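You operate a simulated robot arm through the tools that you are given. There is no shell and no other tool. Be economical: measure what you need, move in short steps, check, and stop when the job is done.

You run a simulated two-armed robot. Do the job below in one go: nothing can be reset, and whatever is moved stays where it is left.

## Task
Take the small brown spool and leave it in the blue tray on the right half of the blue bench. Put the white ring tube on the mat before the oven. Press the black button three times. Put one of the teal pegs from the front of the polishing bench on the red puck. Take the black peg from the front of the polishing bench and leave it on the bench top by the lower chute. Fetch the white peg from the right half of the blue bench and set it on the round white pad. Put the red round lens on the upper shelf of the store cabinet. Do these in any order.

Only the result counts: the job must be done as asked and must still hold three seconds after the hand-in. Knocking over, shifting, dropping, spilling or breaking anything else fails it.

## Robot
Two 7-joint arms with two-finger parallel grippers on one trunk, on a base that drives. Base frame: it is fixed to the floor where the robot stands at the start and does not move with it; the origin is under the middle of the robot, x ahead of it, y to its left, z up; the surface under the hand at the start is at about z = 0.76. Readings come in m, degrees, newtons and seconds.
The left shoulder is at the start at [0.07, 0.133, 1.126], the right one opposite. With the tool pointing down near the work surface each hand reaches from about 0.1 to 0.64 m from the robot's upright axis, wherever it stands, measured 20 degrees to its own side. Places, roughly: bench top by the lower chute (23x22 cm) [-5.52, 6.8, 0.78]; black button [-7.9, 9.4, 0.8]; black peg (4x4x7 cm) [-7.1, 9.3, 0.8]; blue tray (25x38x6 cm) [0.7, -0.5, 0.8]; mat before the oven (40x15 cm) [-5.18, 9.3, 0.78]; red puck (5x5x3 cm) [-8.3, 9.3, 0.8]; red round lens (4x4x4 cm) [0.5, -0.7, 0.8]; round white pad (8x8x2 cm) [0.7, 0.4, 0.8]; small brown spool (7x7x7 cm) [0.5, -0.2, 0.8]; teal peg (4x4x6 cm) [-7.8, 9.3, 0.8]; upper shelf of the store cabinet [0.8, -1.5, 1.1]; white peg (4x4x4 cm) [0.7, -0.1, 0.8]; white ring tube (3x3x6 cm) [-7.7, 9.3, 0.8]. Payload 1.57 kg a hand.
The tool frame of a hand sits at the grasp point between the pads (the TCP): z along the fingers, y along the line on which they close. The tips reach 0.03 m beyond it. The gripper opens to 0.08 m. The fingers are 0.017 m wide and 0.012 m thick; the gripper's body (0.04 by 0.082 m) begins 0.08 m behind the TCP.
Orientation is that of the tool frame in the base frame, as [roll, pitch, yaw] about the fixed x, y, z axes, in that order (R = Rz(yaw) Ry(pitch) Rx(roll)). With the fingers straight down and closing along the base's y, the tool's x points along the base's -x, its y along +y and its z along -z.

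## Interface
- The arms move only by the tool apply_moves. It takes "left_targets", "right_targets" or both (then of equal length, played together; a hand with none holds still); each is text: rows parted by semicolons, each of 7 numbers parted by spaces: the opening, from 0 (shut) to 1 (fully open), then the shift along the base's x, y, z in units of 30 mm (1.0 is 30 mm), then the turn, a rotation vector about the base's x, y, z in units of 5 degrees (1.0 is 5 degrees). In form: fingers x y z ax ay az; .... A call has 1 to 8 rows; each row shifts and turns the commanded pose from where the row before left it. A call with a number of a shift or a turn outside -1 to 1 is refused whole. A row lasts 0.2 s, in which the tool goes at most 0.05 m and 8.6 degrees; a call with a longer step from one row to the next is refused whole, and so is a gripper value outside its range. A pose out of reach is approached as far as the arm can. The call stops where the force on the tool passes 40 N (or 10 N more than at its start, if that is more) or the arm is blocked; 0.2 s more then pass. The fingers move at their own pace (about 0.153 m/s each) and stop on an object; they squeeze with about 40 N. The grip force told is the motor's: it shows also when the fingers shut on nothing. Time passes only in rows, and 0.2 s behind the last, so rows that do not move let the fingers close. It gives the time, the measured TCP pose, the force on the tool (base axes), the opening and the grip force at its end, in the units of the frame above (readings bear some noise), with the torque about the TCP (base axes, N m) and any sound that the robot's microphone picked up.
- Cameras (640 x 400 px; columns grow to the right, rows downward): "scene" is now at [0.1233, -0.035, 1.3366]; the picture's right is [-0.42, -0.91, 0.00], its down [-0.66, 0.31, -0.68] and it looks along [0.62, -0.29, -0.73] (base axes); focal length 248 px, centre (320, 200). "left" rides on the left gripper at [0.072, 0.007, -0.122] in its tool frame; the picture's right is [-0.09, 1.00, 0.00], its down [-0.84, -0.08, -0.54] and it looks along [-0.54, -0.05, 0.84] (tool axes); focal length 238 px, centre (320, 200). "right" rides on the right gripper at [0.072, -0.007, -0.122] in its tool frame; the picture's right is [0.09, 1.00, 0.00], its down [-0.84, 0.08, -0.54] and it looks along [-0.54, 0.05, 0.84] (tool axes); focal length 238 px, centre (320, 200). There is no depth. A picture from a camera that has moved, and an enlarged one, comes with that camera's place and axes in the base frame and with its lens.
- snapshot(camera): a new picture of that camera. No time passes.
- move_column(by): slides the trunk up (or, below 0, down) by that many m; the arms and the scene camera ride with it, the base frame stays. It gives what a move gives, with no picture.
- drive_base(legs): drives the robot by 1 to 6 legs, each [ahead, left, turn to the left] in m, m and degrees, along the robot's own axes; the way and the turn of a leg run together, so that a leg with both is an arc; at most 1.5 m and 180 degrees a leg. The arms and the cameras ride along, it lands a little off, and it stops where it bumps. It gives what a move gives.
- turn_head(pan, tilt): turns the head with the scene camera to pan (to the left, within 86 degrees either way) and tilt (down, from -29 to 69), counted from straight ahead of the robot. It gives what a move gives.
- inspect(camera, box): a new picture of the part [left, top, right, bottom] of that camera's present view, enlarged. No time passes.
- close_job(): hands the job in; it is judged then, once.

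Work in short steps. Places have to be worked out from the pictures, the camera data and where the tool is seen: move nearer, look again, correct. Check each grasp and each placing, and mend what went wrong. You have 196 turns and 184 pictures in all, those below and enlarged ones among them. Open the grippers and draw the arms clear of the work before you hand the job in, unless the task says otherwise; then end with one line.

The tools are called after "Call:" as a command line: name --argument value ..., lists and objects as JSON in quotes. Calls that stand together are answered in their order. apply_moves: Moves the arms, as the interface text tells. Its arguments: {"type":"object","properties":{"left_targets":{"type":"string"},"right_targets":{"type":"string"}},"required":[]} The other tools are called the same way: move_column (by) slides the trunk up or down; drive_base (legs) drives the base; turn_head (pan, tilt) turns the head that bears the scene camera; snapshot (camera) takes a picture; inspect (camera, box) takes an enlarged picture of a part of a camera's view; close_job () hands the job in.

At the start:

```text
time_s: 0.0
left_tool_pos: [0.3896, -0.0099, 1.0907]
left_orientation: [-180.0, 0.0, 180.0]
left_force: [-0.3, 0.3, -0.5]
left_moment: [0.02, -0.05, 0.01]
left_grip_width: 0.0801
left_finger_force: 0.1
right_tool_pos: [0.359, -0.4019, 1.0373]
right_orientation: [180.0, 0.1, 180.0]
right_force: [-0.1, 0.8, -0.7]
right_moment: [0.0, 0.0, 0.02]
right_grip_width: 0.0799
right_finger_force: 0.1
trunk travel left (down, up): [-0.7, 0.24]
robot x, y, heading: [-0.0009, 0.0006, 0.0]
head pan, tilt: [-25.0, 46.9]
```

scene: 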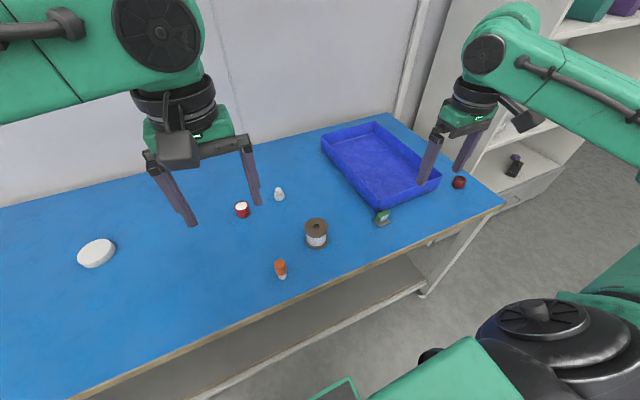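
right: 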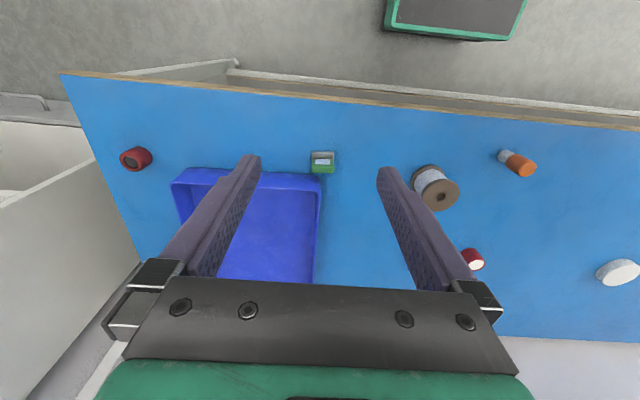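
left: 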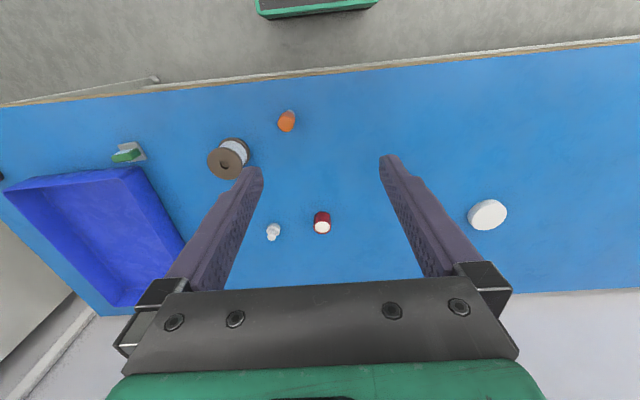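

I start by looking closely at the bench objects and the cabinet to the right.

Call:
inspect --camera "scene" --box '[200, 150, 520, 350]'

Call:
turn_head --pan -60 --tilt 20

Call:
snapshot --camera "scene"

```text
2.00 times, centred on (360, 250) of scene
camera zoom: at [0.1233, -0.035, 1.3366], right [-0.42, -0.91, 0.0], down [-0.66, 0.31, -0.68], along [0.62, -0.29, -0.73], focal length 496 px, centre (240, 100)
```

zoom: 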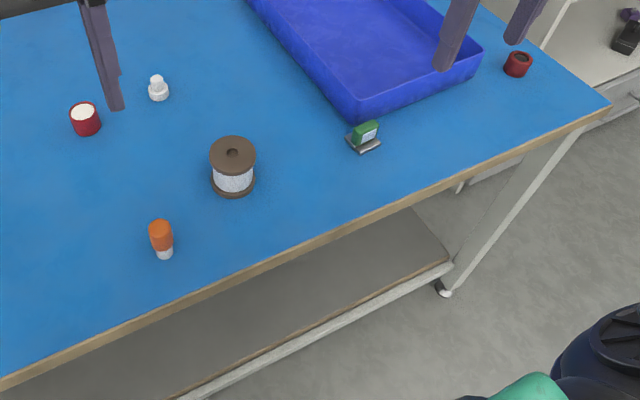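

```text
time_s: 1.0
left_tool_pos: [0.3895, -0.0088, 1.0908]
left_orientation: [179.9, 0.0, 180.0]
left_force: [-0.5, 0.3, -0.5]
left_moment: [0.01, 0.03, 0.0]
left_grip_width: 0.0802
left_finger_force: 0.1
right_tool_pos: [0.3591, -0.4029, 1.0367]
right_orientation: [180.0, 0.0, 180.0]
right_force: [-0.5, -0.7, 0.5]
right_moment: [0.0, -0.02, 0.02]
right_grip_width: 0.0801
right_finger_force: 0.0
trunk travel left (down, up): [-0.7, 0.24]
robot x, y, heading: [0.0009, -0.0018, 0.0]
head pan, tilt: [-60.0, 20.0]
```

```text
179 pictures are left
camera scene: at [0.0976, -0.0819, 1.3779], right [-0.87, -0.5, 0.0], down [-0.17, 0.3, -0.94], along [0.47, -0.81, -0.34], focal length 248 px, centre (320, 200)
```

scene: 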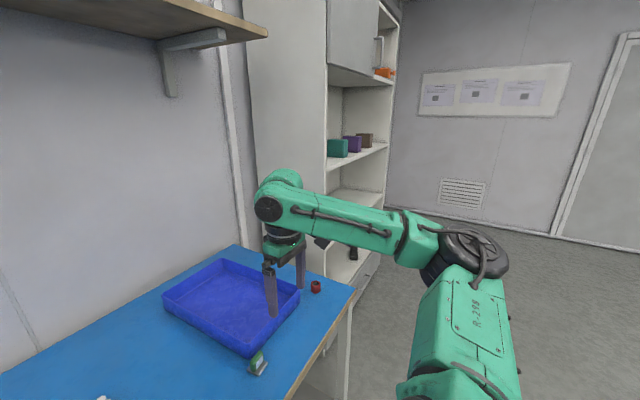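

I need to be nearer for the white peg, so I look straight down to see the gap between base and bench.

Call:
turn_head --pan 0 --tilt 65

Call:
snapshot --camera "scene"

```text
time_s: 2.3
left_tool_pos: [0.3885, -0.0099, 1.0912]
left_orientation: [-180.0, 0.0, -180.0]
left_force: [0.3, 0.5, -0.2]
left_moment: [-0.02, -0.02, 0.01]
left_grip_width: 0.0799
left_finger_force: 0.1
right_tool_pos: [0.358, -0.4029, 1.037]
right_orientation: [180.0, 0.0, -179.9]
right_force: [0.1, 0.1, -0.1]
right_moment: [-0.01, 0.05, -0.04]
right_grip_width: 0.0798
right_finger_force: 0.0
trunk travel left (down, up): [-0.7, 0.24]
robot x, y, heading: [-0.0003, -0.0008, 0.0]
head pan, tilt: [0.0, 65.0]
```

```text
178 pictures are left
camera scene: at [0.1117, -0.0014, 1.3143], right [0.0, -1.0, 0.0], down [-0.91, 0.0, -0.42], along [0.42, 0.0, -0.91], focal length 248 px, centre (320, 200)
```

scene: 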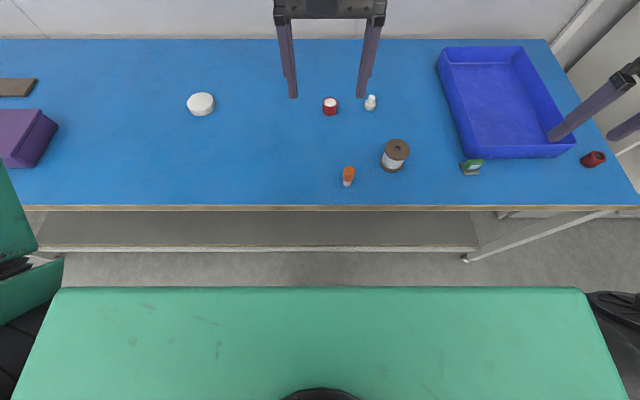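

Bench edge is at x≈0.35 and there is clear space before the base; objects: spool ≈[0.48,-0.19], white peg ≈[0.667,-0.146], pad ≈[0.66,0.34]. Drive ahead 0.12 and right 0.1, hands are high.

Call:
drive_base --legs '[[0.12, -0.1, 0]]'

Call:
apply_moves --left_targets "1 0 1 0 0 0 0; 1 0 1 0 0 0 0; 1 0 1 0 0 0 0; 1 0 1 0 0 0 0; 1 0 1 0 0 0 0; 1 0 1 0 0 0 0" --right_targets "1 0 1 0 0 0 0; 1 0 1 0 0 0 0; 1 0 1 0 0 0 0; 1 0 1 0 0 0 0; 1 0 1 0 0 0 0; 1 0 1 0 0 0 0"

Call:
snapshot --camera "scene"

Call:
snapshot --camera "right"

```text
time_s: 3.7
left_tool_pos: [0.5102, -0.1076, 1.0925]
left_orientation: [-179.9, 0.0, 179.9]
left_force: [-0.4, 0.2, -0.5]
left_moment: [0.01, -0.02, -0.01]
left_grip_width: 0.0797
left_finger_force: 0.0
right_tool_pos: [0.4785, -0.5014, 1.0383]
right_orientation: [-180.0, 0.1, 179.9]
right_force: [0.2, 0.0, -0.2]
right_moment: [-0.04, -0.01, 0.02]
right_grip_width: 0.0798
right_finger_force: 0.0
trunk travel left (down, up): [-0.7, 0.24]
robot x, y, heading: [0.1212, -0.0996, -0.1]
head pan, tilt: [0.0, 65.0]
```

```text
time_s: 5.1
left_tool_pos: [0.5125, 0.0739, 1.0905]
left_orientation: [-179.8, 0.1, 179.8]
left_force: [-0.6, 0.2, 0.6]
left_moment: [0.01, 0.01, 0.04]
left_grip_width: 0.08
left_finger_force: 0.0
right_tool_pos: [0.4799, -0.3205, 1.0392]
right_orientation: [-179.8, 0.0, 179.9]
right_force: [-0.1, 0.0, 0.1]
right_moment: [-0.03, 0.0, 0.01]
right_grip_width: 0.0802
right_finger_force: 0.0
trunk travel left (down, up): [-0.7, 0.24]
robot x, y, heading: [0.1239, -0.1005, -0.3]
head pan, tilt: [0.0, 65.0]
```

```text
177 pictures are left
camera scene: at [0.2338, -0.0982, 1.3142], right [0.0, -1.0, 0.0], down [-0.91, 0.0, -0.42], along [0.42, 0.0, -0.91], focal length 248 px, centre (320, 200)
```

scene: 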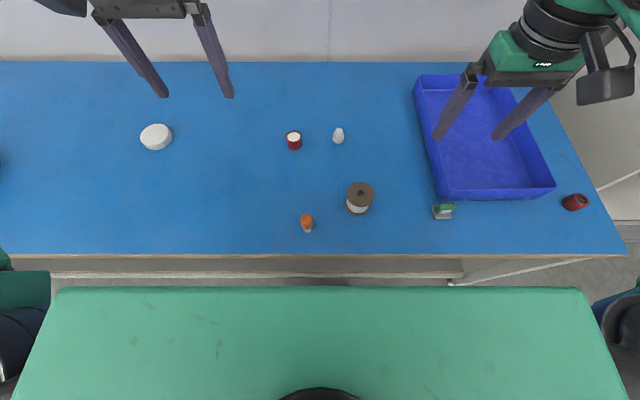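

```text
176 pictures are left
camera right: at [0.4078, -0.3251, 1.1609], right [-0.09, 1.0, 0.0], down [0.84, 0.08, 0.54], along [0.54, 0.05, -0.84], focal length 238 px, centre (320, 200)
```

right: 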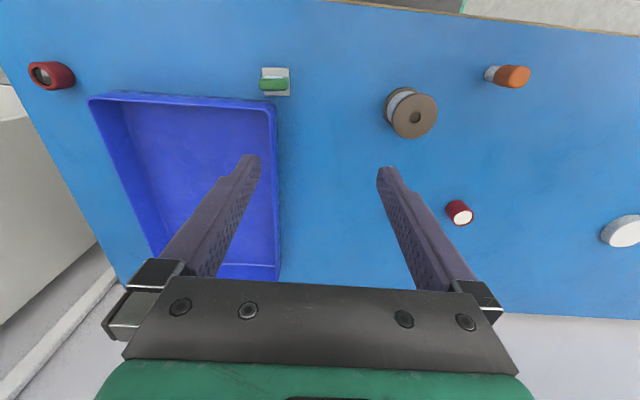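

Spool top centre from the wrist camera is [0.476,-0.19]. Moving the right hand above it and part way down.

Call:
apply_moves --right_targets "1 0 0.87 0 0 0 0; 1 0 0.87 0 0 0 0; 1 0 0.87 0 0 0 0; 1 0 0.87 0 0 0 0; 1 0 0.87 0 0 0 0; 1 0 0 -1 0 0 0; 1 0 0 -1 0 0 0; 1 0 0 -1 0 0 0"

Call:
snapshot --camera "right"

Call:
snapshot --camera "left"

```text
time_s: 6.9
left_tool_pos: [0.5129, 0.0707, 1.0904]
left_orientation: [-180.0, 0.1, 179.9]
left_force: [0.7, -0.5, 0.1]
left_moment: [0.01, -0.01, 0.02]
left_grip_width: 0.0799
left_finger_force: 0.1
right_tool_pos: [0.4802, -0.1927, 0.9462]
right_orientation: [-179.9, 0.0, 179.9]
right_force: [-0.3, -0.1, -0.1]
right_moment: [0.0, 0.02, -0.02]
right_grip_width: 0.0802
right_finger_force: 0.0
trunk travel left (down, up): [-0.7, 0.24]
robot x, y, heading: [0.1249, -0.0981, 0.1]
head pan, tilt: [0.0, 65.0]
```

```text
175 pictures are left
camera right: at [0.4079, -0.1974, 1.0692], right [-0.09, 1.0, 0.0], down [0.84, 0.08, 0.54], along [0.54, 0.05, -0.84], focal length 238 px, centre (320, 200)
```

right: 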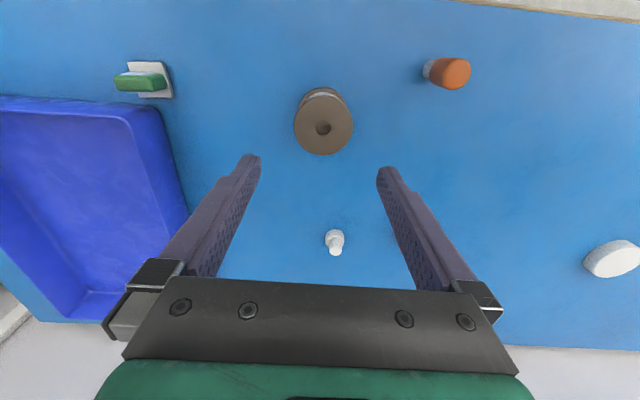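

```text
174 pictures are left
camera left: at [0.4401, 0.0769, 1.2122], right [0.09, 1.0, 0.0], down [0.84, -0.08, 0.54], along [0.54, -0.05, -0.84], focal length 238 px, centre (320, 200)
```

left: 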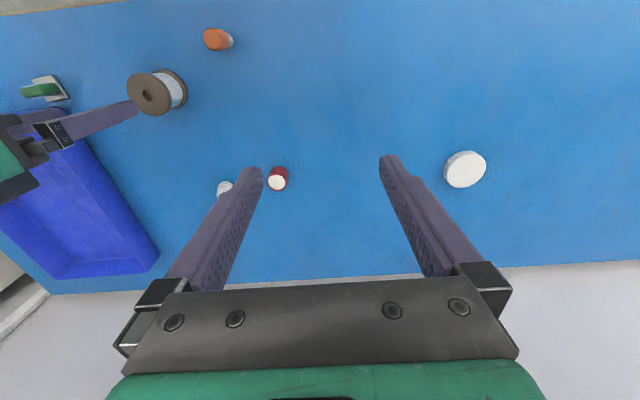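

Spool top at [0.476,-0.188], about 6 cm wide. Going down to z≈0.80 and closing.

Call:
apply_moves --right_targets "1 -0.13 0.17 -0.9 0 0 0; 1 0 0 -1 0 0 0; 1 0 0 -1 0 0 0; 1 0 0 -1 0 0 0; 1 0 0 -0.95 0 0 0; 0 0 0 0 0 0 0; 0 0 0 0 0 0 0; 0 0 0 0 0 0 0"

```text
time_s: 8.7
left_tool_pos: [0.5128, 0.071, 1.0899]
left_orientation: [-180.0, 0.0, 179.9]
left_force: [0.4, -0.3, 0.8]
left_moment: [0.02, 0.04, -0.01]
left_grip_width: 0.0799
left_finger_force: 0.1
right_tool_pos: [0.4764, -0.1876, 0.8013]
right_orientation: [-180.0, -0.1, 179.9]
right_force: [1.0, -0.2, 2.7]
right_moment: [0.12, -0.01, -0.02]
right_grip_width: 0.061
right_finger_force: 40.1
trunk travel left (down, up): [-0.7, 0.24]
robot x, y, heading: [0.1245, -0.1001, -0.3]
head pan, tilt: [0.0, 65.0]
```

Spool gripped (61 mm). Lift it and carry over the tray.

Call:
apply_moves --right_targets "0 0 0 1 0 0 0; 0 0 0 1 0 0 0; 0 0 0 1 0 0 0; 0 0 0 1 0 0 0; 0 0.4 -0.9 0 0 0 0; 0 0.4 -0.9 0 0 0 0; 0 0.4 -0.9 0 0 0 0; 0 0.4 -0.9 0 0 0 0"

Call:
apply_moves --right_targets "0 0.4 -0.9 0 0 0 0; 0 0.4 -0.9 0 0 0 0; 0 0.4 -0.9 0 0 0 0; 0 0.4 -0.9 0 0 0 0; 0 0.4 -0.9 0 0 0 0; 0 0.4 -0.9 0 0 0 0"

Call:
snapshot --camera "right"

Call:
snapshot --camera "scene"

```text
time_s: 10.5
left_tool_pos: [0.513, 0.0701, 1.0909]
left_orientation: [179.9, -0.1, 180.0]
left_force: [-0.5, -0.7, 0.3]
left_moment: [0.03, -0.01, 0.0]
left_grip_width: 0.0801
left_finger_force: 0.1
right_tool_pos: [0.5244, -0.2968, 0.9208]
right_orientation: [179.8, 0.0, 180.0]
right_force: [0.8, 0.0, -0.3]
right_moment: [-0.05, 0.03, 0.01]
right_grip_width: 0.0609
right_finger_force: 39.5
trunk travel left (down, up): [-0.7, 0.24]
robot x, y, heading: [0.122, -0.0982, 0.1]
head pan, tilt: [0.0, 65.0]
```

```text
time_s: 11.9
left_tool_pos: [0.5136, 0.0705, 1.0915]
left_orientation: [179.9, -0.1, 179.9]
left_force: [-0.2, 0.7, 0.5]
left_moment: [0.04, -0.01, 0.03]
left_grip_width: 0.0798
left_finger_force: 0.1
right_tool_pos: [0.5982, -0.4565, 0.922]
right_orientation: [-180.0, -0.1, 180.0]
right_force: [-0.9, 0.0, -0.3]
right_moment: [-0.01, 0.03, -0.01]
right_grip_width: 0.0606
right_finger_force: 39.9
trunk travel left (down, up): [-0.7, 0.24]
robot x, y, heading: [0.124, -0.0963, -0.1]
head pan, tilt: [0.0, 65.0]
```

```text
173 pictures are left
camera right: at [0.5256, -0.4615, 1.0429], right [-0.09, 1.0, 0.0], down [0.84, 0.08, 0.54], along [0.54, 0.05, -0.84], focal length 238 px, centre (320, 200)
```

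right: 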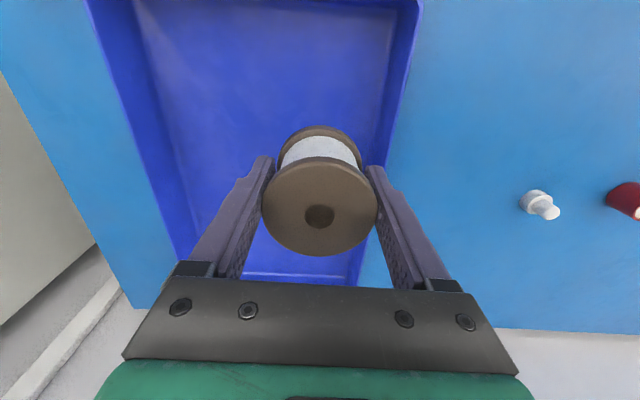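

```text
172 pictures are left
camera scene: at [0.2345, -0.1015, 1.3141], right [0.0, -1.0, 0.0], down [-0.91, 0.0, -0.42], along [0.42, 0.0, -0.91], focal length 248 px, centre (320, 200)
```

scene: 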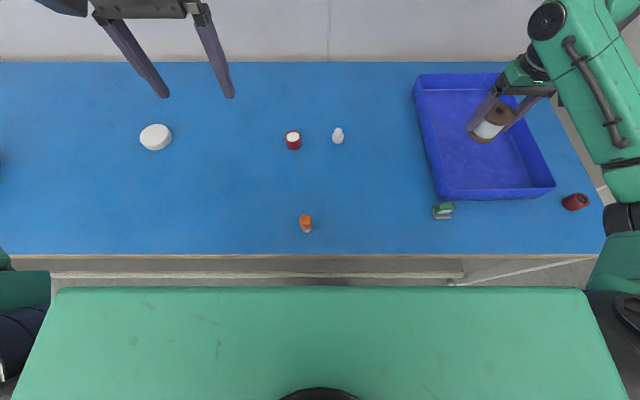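

Spool is above the tray but near its left wall; shift 4 cm right, then lower.

Call:
apply_moves --right_targets "0 0 -0.67 0 0 0 0; 0 0 -0.67 0 0 0 0; 0 0 0 -1 0 0 0; 0 0 0 -1 0 0 0; 0 0 0 -1 0 0 0; 0 0 0 -0.5 0 0 0; 0 0 0 0 0 0 0"

Call:
snapshot --camera "right"

```text
time_s: 13.5
left_tool_pos: [0.5124, 0.0704, 1.0906]
left_orientation: [-179.9, 0.0, 179.9]
left_force: [-1.0, 0.9, -0.6]
left_moment: [0.01, 0.02, 0.02]
left_grip_width: 0.0799
left_finger_force: 0.1
right_tool_pos: [0.5958, -0.495, 0.816]
right_orientation: [179.9, -0.1, 179.9]
right_force: [-1.1, 0.6, -1.7]
right_moment: [-0.03, 0.03, 0.0]
right_grip_width: 0.0608
right_finger_force: 39.9
trunk travel left (down, up): [-0.7, 0.24]
robot x, y, heading: [0.1211, -0.0993, -0.0]
head pan, tilt: [0.0, 65.0]
```

```text
171 pictures are left
camera right: at [0.5239, -0.5014, 0.938], right [-0.09, 1.0, 0.0], down [0.84, 0.08, 0.54], along [0.54, 0.05, -0.84], focal length 238 px, centre (320, 200)
```

right: 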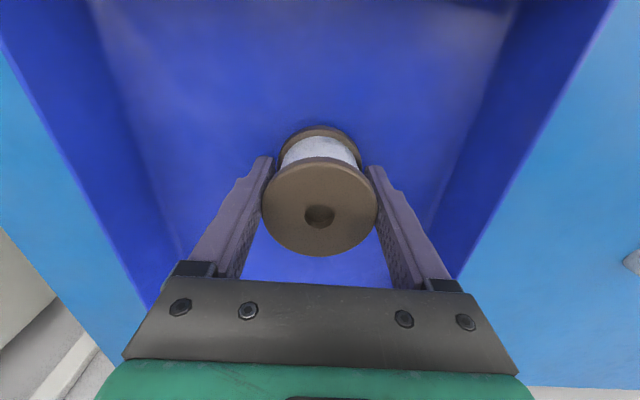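

Nicely centred; lower gently by small steps watching the force.

Call:
apply_moves --right_targets "0 0 0 -0.2 0 0 0; 0 0 0 -0.1 0 0 0; 0 0 0 0 0 0 0"

```text
time_s: 14.3
left_tool_pos: [0.5122, 0.0695, 1.0915]
left_orientation: [-180.0, 0.0, 179.8]
left_force: [-0.4, -0.3, 0.4]
left_moment: [0.0, -0.02, 0.0]
left_grip_width: 0.0801
left_finger_force: 0.0
right_tool_pos: [0.5968, -0.4975, 0.8072]
right_orientation: [179.9, 0.0, 179.9]
right_force: [0.5, 0.6, -1.0]
right_moment: [-0.02, 0.0, -0.01]
right_grip_width: 0.0608
right_finger_force: 40.3
trunk travel left (down, up): [-0.7, 0.24]
robot x, y, heading: [0.122, -0.1017, 0.0]
head pan, tilt: [0.0, 65.0]
```

Call:
apply_moves --right_targets "0 0 0 -0.06 0 0 0; 0 0 0 -0.06 0 0 0; 0 0 0 0 0 0 0"

```text
time_s: 15.1
left_tool_pos: [0.5118, 0.0709, 1.091]
left_orientation: [-180.0, 0.0, 179.9]
left_force: [0.8, -0.3, -0.2]
left_moment: [-0.02, 0.0, 0.02]
left_grip_width: 0.08
left_finger_force: 0.0
right_tool_pos: [0.5969, -0.4965, 0.8052]
right_orientation: [180.0, 0.0, 180.0]
right_force: [0.2, 0.1, 3.1]
right_moment: [0.11, 0.02, 0.0]
right_grip_width: 0.061
right_finger_force: 39.8
trunk travel left (down, up): [-0.7, 0.24]
robot x, y, heading: [0.1234, -0.0995, -0.0]
head pan, tilt: [0.0, 65.0]
```

Contact felt (3 N). Release and rise straight up.

Call:
apply_moves --right_targets "1 0 0 0 0 0 0; 1 0 0 0 0 0 0; 1 0 0 1 0 0 0; 1 0 0 1 0 0 0; 1 0 0 1 0 0 0; 1 0 0 1 0 0 0; 1 0 0 1 0 0 0"

Call:
snapshot --camera "right"

```text
time_s: 16.7
left_tool_pos: [0.5123, 0.0704, 1.0909]
left_orientation: [179.9, 0.0, 180.0]
left_force: [0.6, 0.1, 0.3]
left_moment: [0.01, -0.02, -0.01]
left_grip_width: 0.08
left_finger_force: 0.1
right_tool_pos: [0.595, -0.4983, 0.9554]
right_orientation: [180.0, 0.0, 179.9]
right_force: [-1.0, 0.4, -0.6]
right_moment: [0.01, 0.0, 0.01]
right_grip_width: 0.0801
right_finger_force: 0.0
trunk travel left (down, up): [-0.7, 0.24]
robot x, y, heading: [0.1195, -0.1, -0.1]
head pan, tilt: [0.0, 65.0]
```

```text
170 pictures are left
camera right: at [0.5227, -0.5027, 1.0768], right [-0.09, 1.0, 0.0], down [0.84, 0.08, 0.54], along [0.54, 0.05, -0.84], focal length 238 px, centre (320, 200)
```

right: 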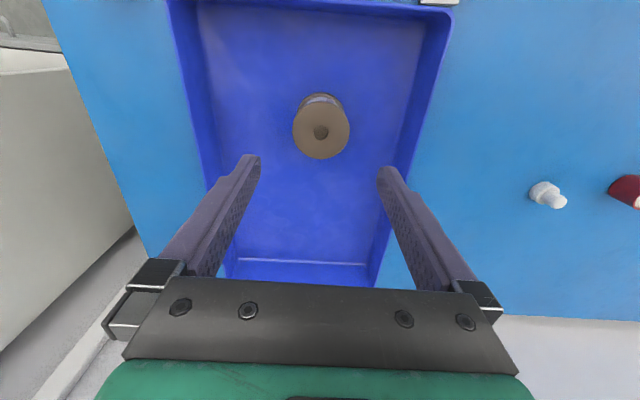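

Spool stands in the tray. Now bring the left hand above the white peg at about [0.667,-0.146].

Call:
apply_moves --left_targets "1 0.62 -0.9 0 0 0 0; 1 0.62 -0.9 0 0 0 0; 1 0.62 -0.9 0 0 0 0; 1 0.62 -0.9 0 0 0 0; 1 0.62 -0.9 0 0 0 0; 1 0.62 -0.9 0 0 0 0; 1 0.62 -0.9 0 0 0 0; 1 0.62 -0.9 0 0 0 0"

Call:
apply_moves --left_targets "1 0 0 -1 0 0 0; 1 0 0 -1 0 0 0; 1 0 0 -1 0 0 0; 1 0 0 -1 0 0 0"

Call:
snapshot --camera "left"

```text
time_s: 18.5
left_tool_pos: [0.652, -0.1386, 1.0913]
left_orientation: [179.8, -0.1, 179.8]
left_force: [0.2, -0.1, 0.1]
left_moment: [0.0, 0.0, -0.05]
left_grip_width: 0.0799
left_finger_force: 0.2
left hand out of reach, approached as far as the arm can: row 8
right_tool_pos: [0.5951, -0.4995, 0.9543]
right_orientation: [180.0, 0.0, 179.8]
right_force: [0.5, -0.1, 0.0]
right_moment: [-0.01, 0.01, -0.02]
right_grip_width: 0.0799
right_finger_force: 0.2
trunk travel left (down, up): [-0.7, 0.24]
robot x, y, heading: [0.1219, -0.0997, 0.2]
head pan, tilt: [0.0, 65.0]
```

```text
time_s: 19.5
left_tool_pos: [0.6532, -0.1366, 0.9696]
left_orientation: [179.9, 0.0, -179.9]
left_force: [0.2, -0.1, -0.8]
left_moment: [0.03, 0.02, 0.01]
left_grip_width: 0.0801
left_finger_force: 0.0
right_tool_pos: [0.5977, -0.499, 0.9548]
right_orientation: [-180.0, 0.0, 179.9]
right_force: [0.9, -0.5, 0.2]
right_moment: [-0.02, 0.0, 0.02]
right_grip_width: 0.0798
right_finger_force: 0.0
trunk travel left (down, up): [-0.7, 0.24]
robot x, y, heading: [0.123, -0.1015, -0.1]
head pan, tilt: [0.0, 65.0]
```

```text
169 pictures are left
camera left: at [0.5803, -0.1309, 1.0913], right [0.09, 1.0, 0.0], down [0.84, -0.08, 0.54], along [0.54, -0.05, -0.84], focal length 238 px, centre (320, 200)
```

left: 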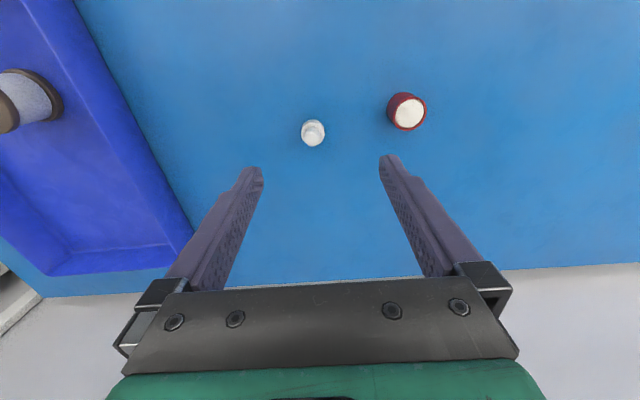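

Peg at about [0.673,-0.148]. Shift and go down to z≈0.86, then look again.

Call:
apply_moves --left_targets "1 0.6 -0.37 -0.6 0 0 0; 1 0 0 -1 0 0 0; 1 0 0 -1 0 0 0; 1 0 0 -1 0 0 0; 1 0 0 0 0 0 0"

Call:
snapshot --camera "left"

```text
time_s: 20.7
left_tool_pos: [0.6714, -0.147, 0.8617]
left_orientation: [-180.0, 0.0, 179.9]
left_force: [0.1, -0.8, -0.3]
left_moment: [0.0, 0.01, 0.0]
left_grip_width: 0.0797
left_finger_force: 0.0
right_tool_pos: [0.5957, -0.5002, 0.9544]
right_orientation: [-180.0, 0.0, 179.9]
right_force: [0.0, -0.2, 0.3]
right_moment: [0.01, 0.01, 0.0]
right_grip_width: 0.0804
right_finger_force: 0.0
trunk travel left (down, up): [-0.7, 0.24]
robot x, y, heading: [0.1207, -0.1011, 0.2]
head pan, tilt: [0.0, 65.0]
```

```text
168 pictures are left
camera left: at [0.5988, -0.1412, 0.9832], right [0.09, 1.0, 0.0], down [0.84, -0.08, 0.54], along [0.54, -0.05, -0.84], focal length 238 px, centre (320, 200)
```

left: 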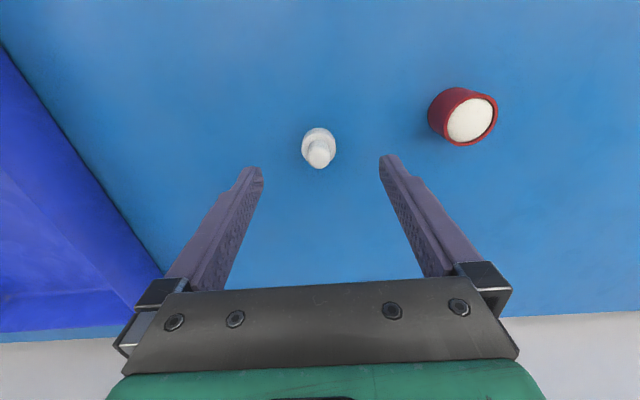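

Aligned. Descend to z≈0.793 and close.

Call:
apply_moves --left_targets "1 0 0 -1 0 0 0; 1 0 0 -1 0 0 0; 1 0 0 -0.27 0 0 0; 0 0 0 0 0 0 0; 0 0 0 0 0 0 0; 0 0 0 0 0 0 0"

```text
time_s: 22.1
left_tool_pos: [0.6686, -0.1452, 0.796]
left_orientation: [-180.0, 0.1, -180.0]
left_force: [0.8, 0.2, 0.4]
left_moment: [0.0, -0.03, -0.02]
left_grip_width: 0.0307
left_finger_force: 39.7
left hand out of reach, approached as far as the arm can: row 2
right_tool_pos: [0.5964, -0.4987, 0.9539]
right_orientation: [179.9, 0.1, 179.9]
right_force: [-0.3, 0.7, -0.5]
right_moment: [-0.02, 0.0, -0.03]
right_grip_width: 0.0798
right_finger_force: 0.1
trunk travel left (down, up): [-0.7, 0.24]
robot x, y, heading: [0.1192, -0.1003, -0.1]
head pan, tilt: [0.0, 65.0]
```

Peg held. Lift it, then drive 0.2 m left.

Call:
apply_moves --left_targets "0 0 0 1 0 0 0; 0 0 0 1 0 0 0; 0 0 0 1 0 0 0; 0 -1 0 1 0 0 0; 0 -1 0 1 0 0 0; 0 -1 0 0 0 0 0"

Call:
drive_base --legs '[[0, 0.2, 0]]'

Call:
snapshot --camera "left"

Call:
snapshot --camera "scene"

```text
time_s: 23.5
left_tool_pos: [0.5765, -0.1446, 0.9444]
left_orientation: [179.9, -0.1, 179.9]
left_force: [-0.3, -0.1, -0.9]
left_moment: [0.0, 0.02, -0.01]
left_grip_width: 0.0307
left_finger_force: 39.6
right_tool_pos: [0.5955, -0.4987, 0.9553]
right_orientation: [-179.9, 0.0, 179.9]
right_force: [-0.5, 1.1, -0.3]
right_moment: [0.01, 0.02, 0.03]
right_grip_width: 0.0799
right_finger_force: 0.0
trunk travel left (down, up): [-0.7, 0.24]
robot x, y, heading: [0.1217, -0.0988, -0.1]
head pan, tilt: [0.0, 65.0]
```

```text
time_s: 25.1
left_tool_pos: [0.5783, 0.0543, 0.9439]
left_orientation: [180.0, -0.1, 179.9]
left_force: [0.2, -0.6, -1.4]
left_moment: [-0.01, 0.03, 0.0]
left_grip_width: 0.0309
left_finger_force: 39.8
right_tool_pos: [0.5951, -0.2992, 0.9543]
right_orientation: [180.0, 0.0, 179.9]
right_force: [-0.6, -0.2, 0.4]
right_moment: [0.0, 0.01, 0.01]
right_grip_width: 0.08
right_finger_force: 0.0
trunk travel left (down, up): [-0.7, 0.24]
robot x, y, heading: [0.1184, 0.0983, 0.2]
head pan, tilt: [0.0, 65.0]
```

```text
167 pictures are left
camera left: at [0.5056, 0.0599, 1.0662], right [0.09, 1.0, 0.0], down [0.84, -0.08, 0.54], along [0.54, -0.05, -0.84], focal length 238 px, centre (320, 200)
```

left: 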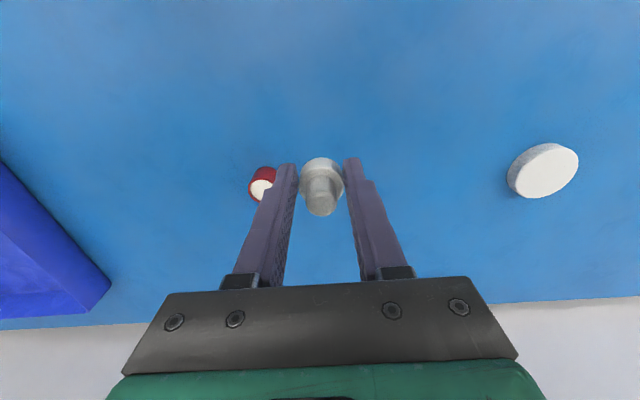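

```text
166 pictures are left
camera scene: at [0.2341, 0.0974, 1.3142], right [0.0, -1.0, 0.0], down [-0.91, 0.0, -0.42], along [0.42, 0.0, -0.91], focal length 248 px, centre (320, 200)
```

scene: 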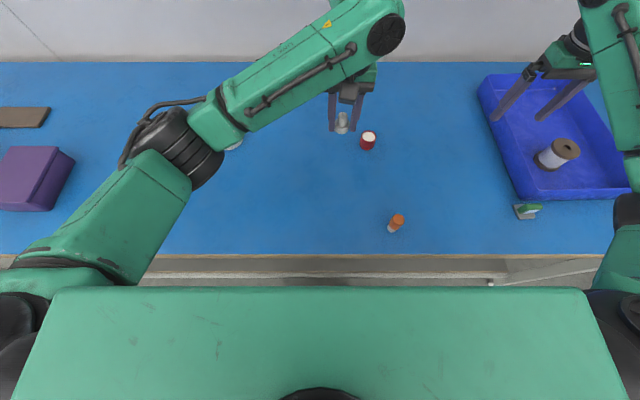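

Pad centre ≈[0.67,0.35]. Move the peg over it at present height.

Call:
apply_moves --left_targets "0 0.25 1 0 0 0 0; 0 0.25 1 0 0 0 0; 0 0.25 1 0 0 0 0; 0 0.25 1 0 0 0 0; 0 0.25 1 0 0 0 0; 0 0.25 1 0 0 0 0; 0 0.25 1 0 0 0 0; 0 0.25 1 0 0 0 0"

Call:
snapshot --camera "left"

```text
time_s: 26.9
left_tool_pos: [0.6383, 0.2951, 0.9455]
left_orientation: [-179.9, -0.1, 179.9]
left_force: [-0.3, 0.3, -1.2]
left_moment: [-0.05, -0.02, -0.02]
left_grip_width: 0.0306
left_finger_force: 39.4
right_tool_pos: [0.5949, -0.2976, 0.9553]
right_orientation: [-179.9, 0.0, 179.9]
right_force: [-0.4, -0.3, -0.2]
right_moment: [-0.02, 0.0, 0.06]
right_grip_width: 0.0803
right_finger_force: 0.2
trunk travel left (down, up): [-0.7, 0.24]
robot x, y, heading: [0.1215, 0.098, 0.0]
head pan, tilt: [0.0, 65.0]
```

```text
165 pictures are left
camera left: at [0.5647, 0.3013, 1.0682], right [0.09, 1.0, 0.0], down [0.84, -0.08, 0.54], along [0.54, -0.05, -0.84], focal length 238 px, centre (320, 200)
```

left: 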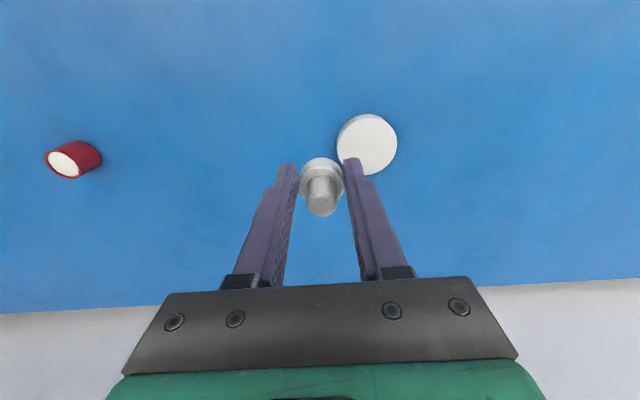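

Pad centre [0.672,0.353]. Shift there and lower to near z≈0.84.

Call:
apply_moves --left_targets "0 0.52 0.97 0 0 0 0; 0 0.52 0.97 0 0 0 0; 0 0 0 -1 0 0 0; 0 0 0 -1 0 0 0; 0 0 0 -1 0 0 0; 0 0 0 0 0 0 0"

Call:
snapshot --camera "left"

```text
time_s: 28.3
left_tool_pos: [0.6684, 0.3523, 0.8548]
left_orientation: [180.0, 0.0, 179.9]
left_force: [-0.2, -0.3, -1.0]
left_moment: [-0.02, 0.0, 0.01]
left_grip_width: 0.0309
left_finger_force: 40.0
right_tool_pos: [0.5966, -0.3002, 0.9542]
right_orientation: [-179.9, 0.0, 179.9]
right_force: [-0.3, 0.6, -0.4]
right_moment: [0.02, 0.04, 0.03]
right_grip_width: 0.0799
right_finger_force: 0.1
trunk travel left (down, up): [-0.7, 0.24]
robot x, y, heading: [0.1241, 0.0999, 0.1]
head pan, tilt: [0.0, 65.0]
```

```text
164 pictures are left
camera left: at [0.5958, 0.3589, 0.9758], right [0.09, 1.0, 0.0], down [0.84, -0.08, 0.54], along [0.54, -0.05, -0.84], focal length 238 px, centre (320, 200)
```

left: 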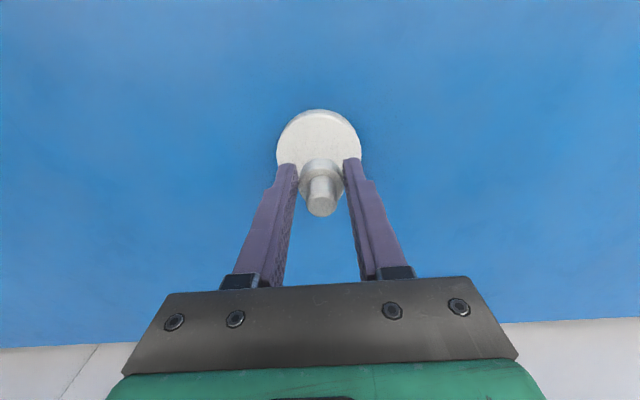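

Centred over the pad. Lower to contact gradually.

Call:
apply_moves --left_targets "0 0 0 -0.7 0 0 0; 0 0.06 0 -0.4 0 0 0; 0 0 0 -0.05 0 0 0; 0 0 0 0 0 0 0"

```text
time_s: 29.3
left_tool_pos: [0.671, 0.3529, 0.8203]
left_orientation: [180.0, -0.1, 180.0]
left_force: [0.3, 0.3, -0.5]
left_moment: [-0.02, -0.03, 0.0]
left_grip_width: 0.0303
left_finger_force: 39.6
right_tool_pos: [0.5956, -0.2991, 0.9537]
right_orientation: [-180.0, 0.0, 179.9]
right_force: [-0.3, 0.3, 0.0]
right_moment: [-0.03, -0.01, -0.02]
right_grip_width: 0.0801
right_finger_force: 0.0
trunk travel left (down, up): [-0.7, 0.24]
robot x, y, heading: [0.1222, 0.1009, 0.0]
head pan, tilt: [0.0, 65.0]
```

Call:
apply_moves --left_targets "0 0 0 -0.07 0 0 0; 0 0 0 -0.07 0 0 0; 0 0 0 0 0 0 0"

```text
time_s: 30.1
left_tool_pos: [0.6711, 0.3527, 0.8155]
left_orientation: [-180.0, 0.0, 179.9]
left_force: [0.6, 1.1, 0.2]
left_moment: [0.01, -0.03, 0.03]
left_grip_width: 0.0306
left_finger_force: 39.8
right_tool_pos: [0.5957, -0.2995, 0.9542]
right_orientation: [-180.0, 0.0, 179.9]
right_force: [-0.6, -0.4, -0.2]
right_moment: [0.03, -0.03, 0.02]
right_grip_width: 0.08
right_finger_force: 0.0
trunk travel left (down, up): [-0.7, 0.24]
robot x, y, heading: [0.1216, 0.1, -0.2]
head pan, tilt: [0.0, 65.0]
```

Call:
apply_moves --left_targets "0 0 0 -0.06 0 0 0; 0 0 0 -0.04 0 0 0; 0 0 0 0 0 0 0"

```text
time_s: 30.9
left_tool_pos: [0.6706, 0.3522, 0.8163]
left_orientation: [-180.0, 0.3, 179.9]
left_force: [4.2, 1.7, 15.3]
left_moment: [0.05, -0.32, 0.01]
left_grip_width: 0.0308
left_finger_force: 40.3
right_tool_pos: [0.5939, -0.2991, 0.9551]
right_orientation: [180.0, 0.1, 179.9]
right_force: [-0.7, 0.8, 0.2]
right_moment: [0.0, 0.02, 0.01]
right_grip_width: 0.0801
right_finger_force: 0.1
trunk travel left (down, up): [-0.7, 0.24]
robot x, y, heading: [0.1239, 0.101, -0.2]
head pan, tilt: [0.0, 65.0]
```

Firm contact; ease off a millimetre, release, and rise.

Call:
apply_moves --left_targets "0 0 0 0.05 0 0 0; 1 0 0 0 0 0 0; 1 0 0 0 0 0 0; 1 0 0 1 0 0 0; 1 0 0 1 0 0 0; 1 0 0 1 0 0 0; 1 0 0 1 0 0 0"

Call:
snapshot --camera "left"

```text
time_s: 32.5
left_tool_pos: [0.6697, 0.352, 0.9357]
left_orientation: [180.0, 0.0, 179.8]
left_force: [-0.4, 1.0, -0.1]
left_moment: [-0.04, -0.02, 0.01]
left_grip_width: 0.08
left_finger_force: 0.0
right_tool_pos: [0.5962, -0.2987, 0.9552]
right_orientation: [-180.0, 0.0, 179.9]
right_force: [0.4, -0.6, -1.0]
right_moment: [0.01, -0.02, 0.01]
right_grip_width: 0.0801
right_finger_force: 0.0
trunk travel left (down, up): [-0.7, 0.24]
robot x, y, heading: [0.1209, 0.0994, 0.0]
head pan, tilt: [0.0, 65.0]
```

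```text
163 pictures are left
camera left: at [0.5982, 0.358, 1.0564], right [0.09, 1.0, 0.0], down [0.84, -0.08, 0.54], along [0.54, -0.05, -0.84], focal length 238 px, centre (320, 200)
```

left: 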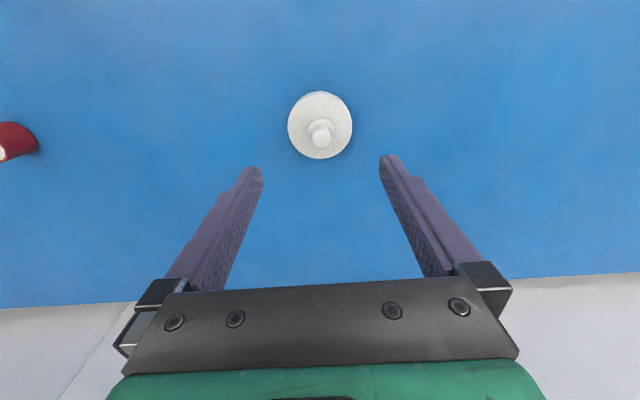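

White peg stands on the pad. Retract the left arm, then drive 0.38 m right for the lens.

Call:
apply_moves --left_targets "1 0 0 1 0 0 0; 1 -1 -0.6 0.6 0 0 0; 1 -1 -0.6 0.6 0 0 0; 1 -1 -0.6 0.6 0 0 0; 1 -1 -0.6 0.6 0 0 0; 1 -1 -0.6 0.6 0 0 0; 1 -1 -0.6 0.6 0 0 0; 1 -1 -0.6 0.6 0 0 0"

Call:
drive_base --legs '[[0, -0.38, 0]]'

Call:
snapshot --camera "scene"

Call:
snapshot --camera "right"

```text
time_s: 34.3
left_tool_pos: [0.4587, 0.2227, 1.0924]
left_orientation: [179.9, 0.0, -180.0]
left_force: [-0.2, 1.1, -0.1]
left_moment: [0.02, 0.0, -0.02]
left_grip_width: 0.0799
left_finger_force: 0.2
right_tool_pos: [0.5955, -0.2996, 0.9543]
right_orientation: [-180.0, 0.1, 179.9]
right_force: [-0.5, -0.1, 0.2]
right_moment: [0.01, 0.01, 0.01]
right_grip_width: 0.08
right_finger_force: 0.1
trunk travel left (down, up): [-0.7, 0.24]
robot x, y, heading: [0.1218, 0.1024, -0.0]
head pan, tilt: [0.0, 65.0]
```

```text
time_s: 36.7
left_tool_pos: [0.4595, -0.1572, 1.0919]
left_orientation: [180.0, 0.0, 179.6]
left_force: [-0.1, 0.3, 0.4]
left_moment: [-0.02, 0.02, -0.01]
left_grip_width: 0.0803
left_finger_force: 0.0
right_tool_pos: [0.5932, -0.6803, 0.9544]
right_orientation: [-180.0, 0.0, 179.6]
right_force: [-0.1, 0.5, -0.2]
right_moment: [0.01, -0.01, 0.01]
right_grip_width: 0.0799
right_finger_force: 0.0
trunk travel left (down, up): [-0.7, 0.24]
robot x, y, heading: [0.1213, -0.2817, -0.2]
head pan, tilt: [0.0, 65.0]
```

```text
162 pictures are left
camera scene: at [0.2326, -0.2815, 1.3142], right [-0.01, -1.0, 0.0], down [-0.91, 0.01, -0.42], along [0.42, 0.0, -0.91], focal length 248 px, centre (320, 200)
```

scene: 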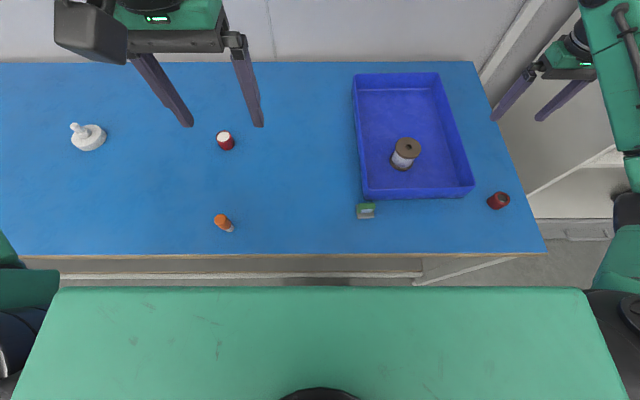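

```text
161 pictures are left
camera right: at [0.5201, -0.6854, 1.0762], right [-0.09, 1.0, 0.0], down [0.84, 0.07, 0.54], along [0.54, 0.05, -0.84], focal length 238 px, centre (320, 200)
```

right: 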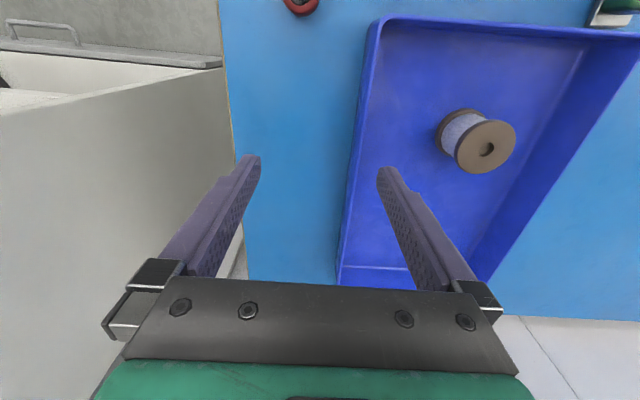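

Lens ≈[0.477,-0.706]. Bring the right hand above it and look.

Call:
apply_moves --right_targets "0.8 -0.97 -0.2 0 0 0 0; 0.8 -0.97 -0.2 0 0 0 0; 0.8 -0.97 -0.2 0 0 0 0; 0.8 -0.97 -0.2 0 0 0 0; 0.8 0 0 -1 0 0 0; 0.8 0 0 -1 0 0 0; 0.8 0 0 0 0 0 0"

Call:
snapshot --camera "right"

```text
time_s: 38.3
left_tool_pos: [0.4592, -0.1572, 1.0909]
left_orientation: [179.9, 0.1, 179.7]
left_force: [0.5, 0.4, -0.3]
left_moment: [-0.01, 0.02, -0.02]
left_grip_width: 0.0801
left_finger_force: 0.0
right_tool_pos: [0.4768, -0.7034, 0.8934]
right_orientation: [-180.0, 0.0, 179.6]
right_force: [0.2, -0.7, -0.1]
right_moment: [-0.01, 0.0, 0.04]
right_grip_width: 0.0641
right_finger_force: 0.2
trunk travel left (down, up): [-0.7, 0.24]
robot x, y, heading: [0.1194, -0.2792, -0.4]
head pan, tilt: [0.0, 65.0]
```

```text
160 pictures are left
camera right: at [0.4033, -0.7089, 1.0151], right [-0.09, 1.0, 0.0], down [0.84, 0.07, 0.54], along [0.54, 0.05, -0.84], focal length 238 px, centre (320, 200)
```

right: 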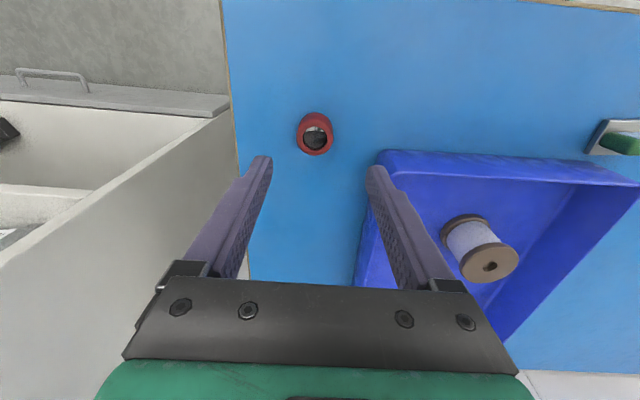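

Lens at [0.4765,-0.7075]. Nudge, descend to z≈0.795, close.

Call:
apply_moves --right_targets "0.8 0 -0.14 -0.9 0 0 0; 0.8 0 0 -1 0 0 0; 0.8 0 0 -1 0 0 0; 0.8 0 0 -0.37 0 0 0; 0 0 0 0 0 0 0; 0 0 0 0 0 0 0; 0 0 0 0 0 0 0"

Call:
snapshot --camera "right"

```text
time_s: 39.9
left_tool_pos: [0.4596, -0.1576, 1.0925]
left_orientation: [-180.0, 0.0, 179.6]
left_force: [0.0, 0.3, -0.5]
left_moment: [0.02, 0.01, 0.0]
left_grip_width: 0.0799
left_finger_force: 0.1
right_tool_pos: [0.4773, -0.7101, 0.7972]
right_orientation: [180.0, 0.0, 179.6]
right_force: [0.1, 0.0, -0.2]
right_moment: [-0.05, -0.01, -0.02]
right_grip_width: 0.0349
right_finger_force: 39.7
trunk travel left (down, up): [-0.7, 0.24]
robot x, y, heading: [0.1204, -0.2792, -0.1]
head pan, tilt: [0.0, 65.0]
```

```text
159 pictures are left
camera right: at [0.4046, -0.7143, 0.9182], right [-0.09, 1.0, 0.0], down [0.84, 0.07, 0.54], along [0.54, 0.05, -0.84], focal length 238 px, centre (320, 200)
```

right: 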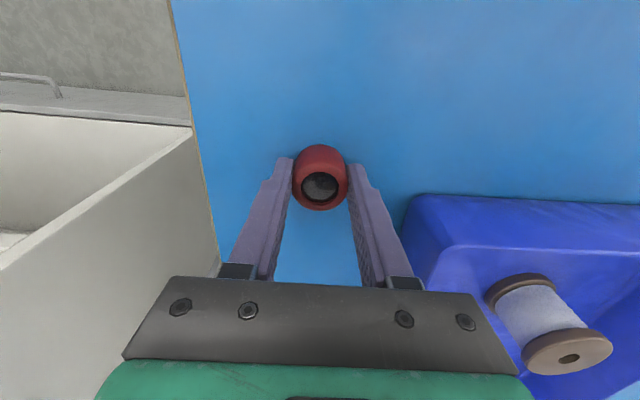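

Lens gripped. Lift and back off, then look toward the cabinet.

Call:
apply_moves --right_targets "0 0 0 1 0 0 0; 0 0 0 1 0 0 0; 0 0 0 1 0 0 0; 0 0 0 1 0 0 0; 0 0 0 1 0 0 0; 0 0 0 1 0 0 0; 0 0 0 1 0 0 0; 0 -0.5 0 1 0 0 0"

Call:
drive_base --legs '[[-0.42, 0, 0], [0, -0.6, 0]]'

Call:
turn_head --pan -30 --tilt 15

Call:
snapshot --camera "scene"

```text
time_s: 41.7
left_tool_pos: [0.4575, -0.1577, 1.0918]
left_orientation: [-180.0, 0.0, 179.6]
left_force: [-0.4, 0.0, -0.4]
left_moment: [-0.07, -0.03, 0.02]
left_grip_width: 0.0799
left_finger_force: 0.1
right_tool_pos: [0.4594, -0.7081, 1.0366]
right_orientation: [179.9, 0.0, 179.8]
right_force: [0.0, -0.3, -0.4]
right_moment: [0.0, -0.08, -0.04]
right_grip_width: 0.0347
right_finger_force: 39.8
trunk travel left (down, up): [-0.7, 0.24]
robot x, y, heading: [0.1222, -0.2819, -0.6]
head pan, tilt: [0.0, 65.0]
```

```text
time_s: 47.3
left_tool_pos: [0.0359, -0.7488, 1.0912]
left_orientation: [180.0, 0.0, 179.6]
left_force: [-0.6, -0.2, -0.6]
left_moment: [-0.01, 0.0, -0.01]
left_grip_width: 0.0798
left_finger_force: 0.2
right_tool_pos: [0.0367, -1.3005, 1.0377]
right_orientation: [179.9, 0.0, 179.6]
right_force: [-0.2, -0.2, -0.5]
right_moment: [0.01, -0.01, 0.02]
right_grip_width: 0.0345
right_finger_force: 40.4
trunk travel left (down, up): [-0.7, 0.24]
robot x, y, heading: [-0.3035, -0.8742, -0.0]
head pan, tilt: [0.0, 65.0]
```

```text
time_s: 48.4
left_tool_pos: [0.0357, -0.749, 1.0912]
left_orientation: [180.0, 0.0, 179.7]
left_force: [-0.6, 0.8, -0.7]
left_moment: [0.02, 0.0, -0.02]
left_grip_width: 0.0801
left_finger_force: 0.1
right_tool_pos: [0.0363, -1.3009, 1.0373]
right_orientation: [180.0, 0.0, 179.6]
right_force: [0.2, 0.4, -0.6]
right_moment: [0.01, 0.02, 0.01]
right_grip_width: 0.0345
right_finger_force: 40.3
trunk travel left (down, up): [-0.7, 0.24]
robot x, y, heading: [-0.3003, -0.8733, -0.3]
head pan, tilt: [-30.0, 15.0]
```

```text
158 pictures are left
camera scene: at [-0.1716, -0.9206, 1.386], right [-0.5, -0.86, 0.0], down [-0.22, 0.13, -0.97], along [0.83, -0.49, -0.26], focal length 248 px, centre (320, 200)
```

scene: 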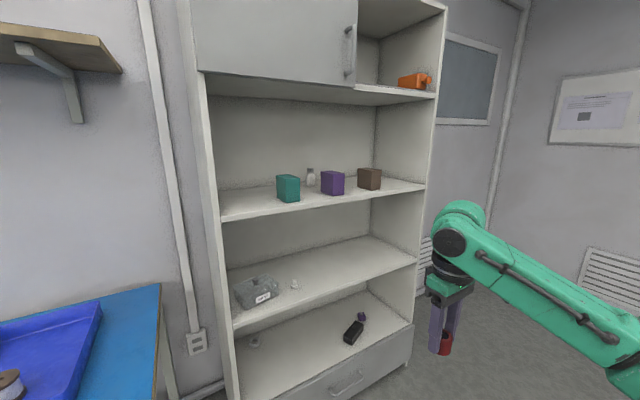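

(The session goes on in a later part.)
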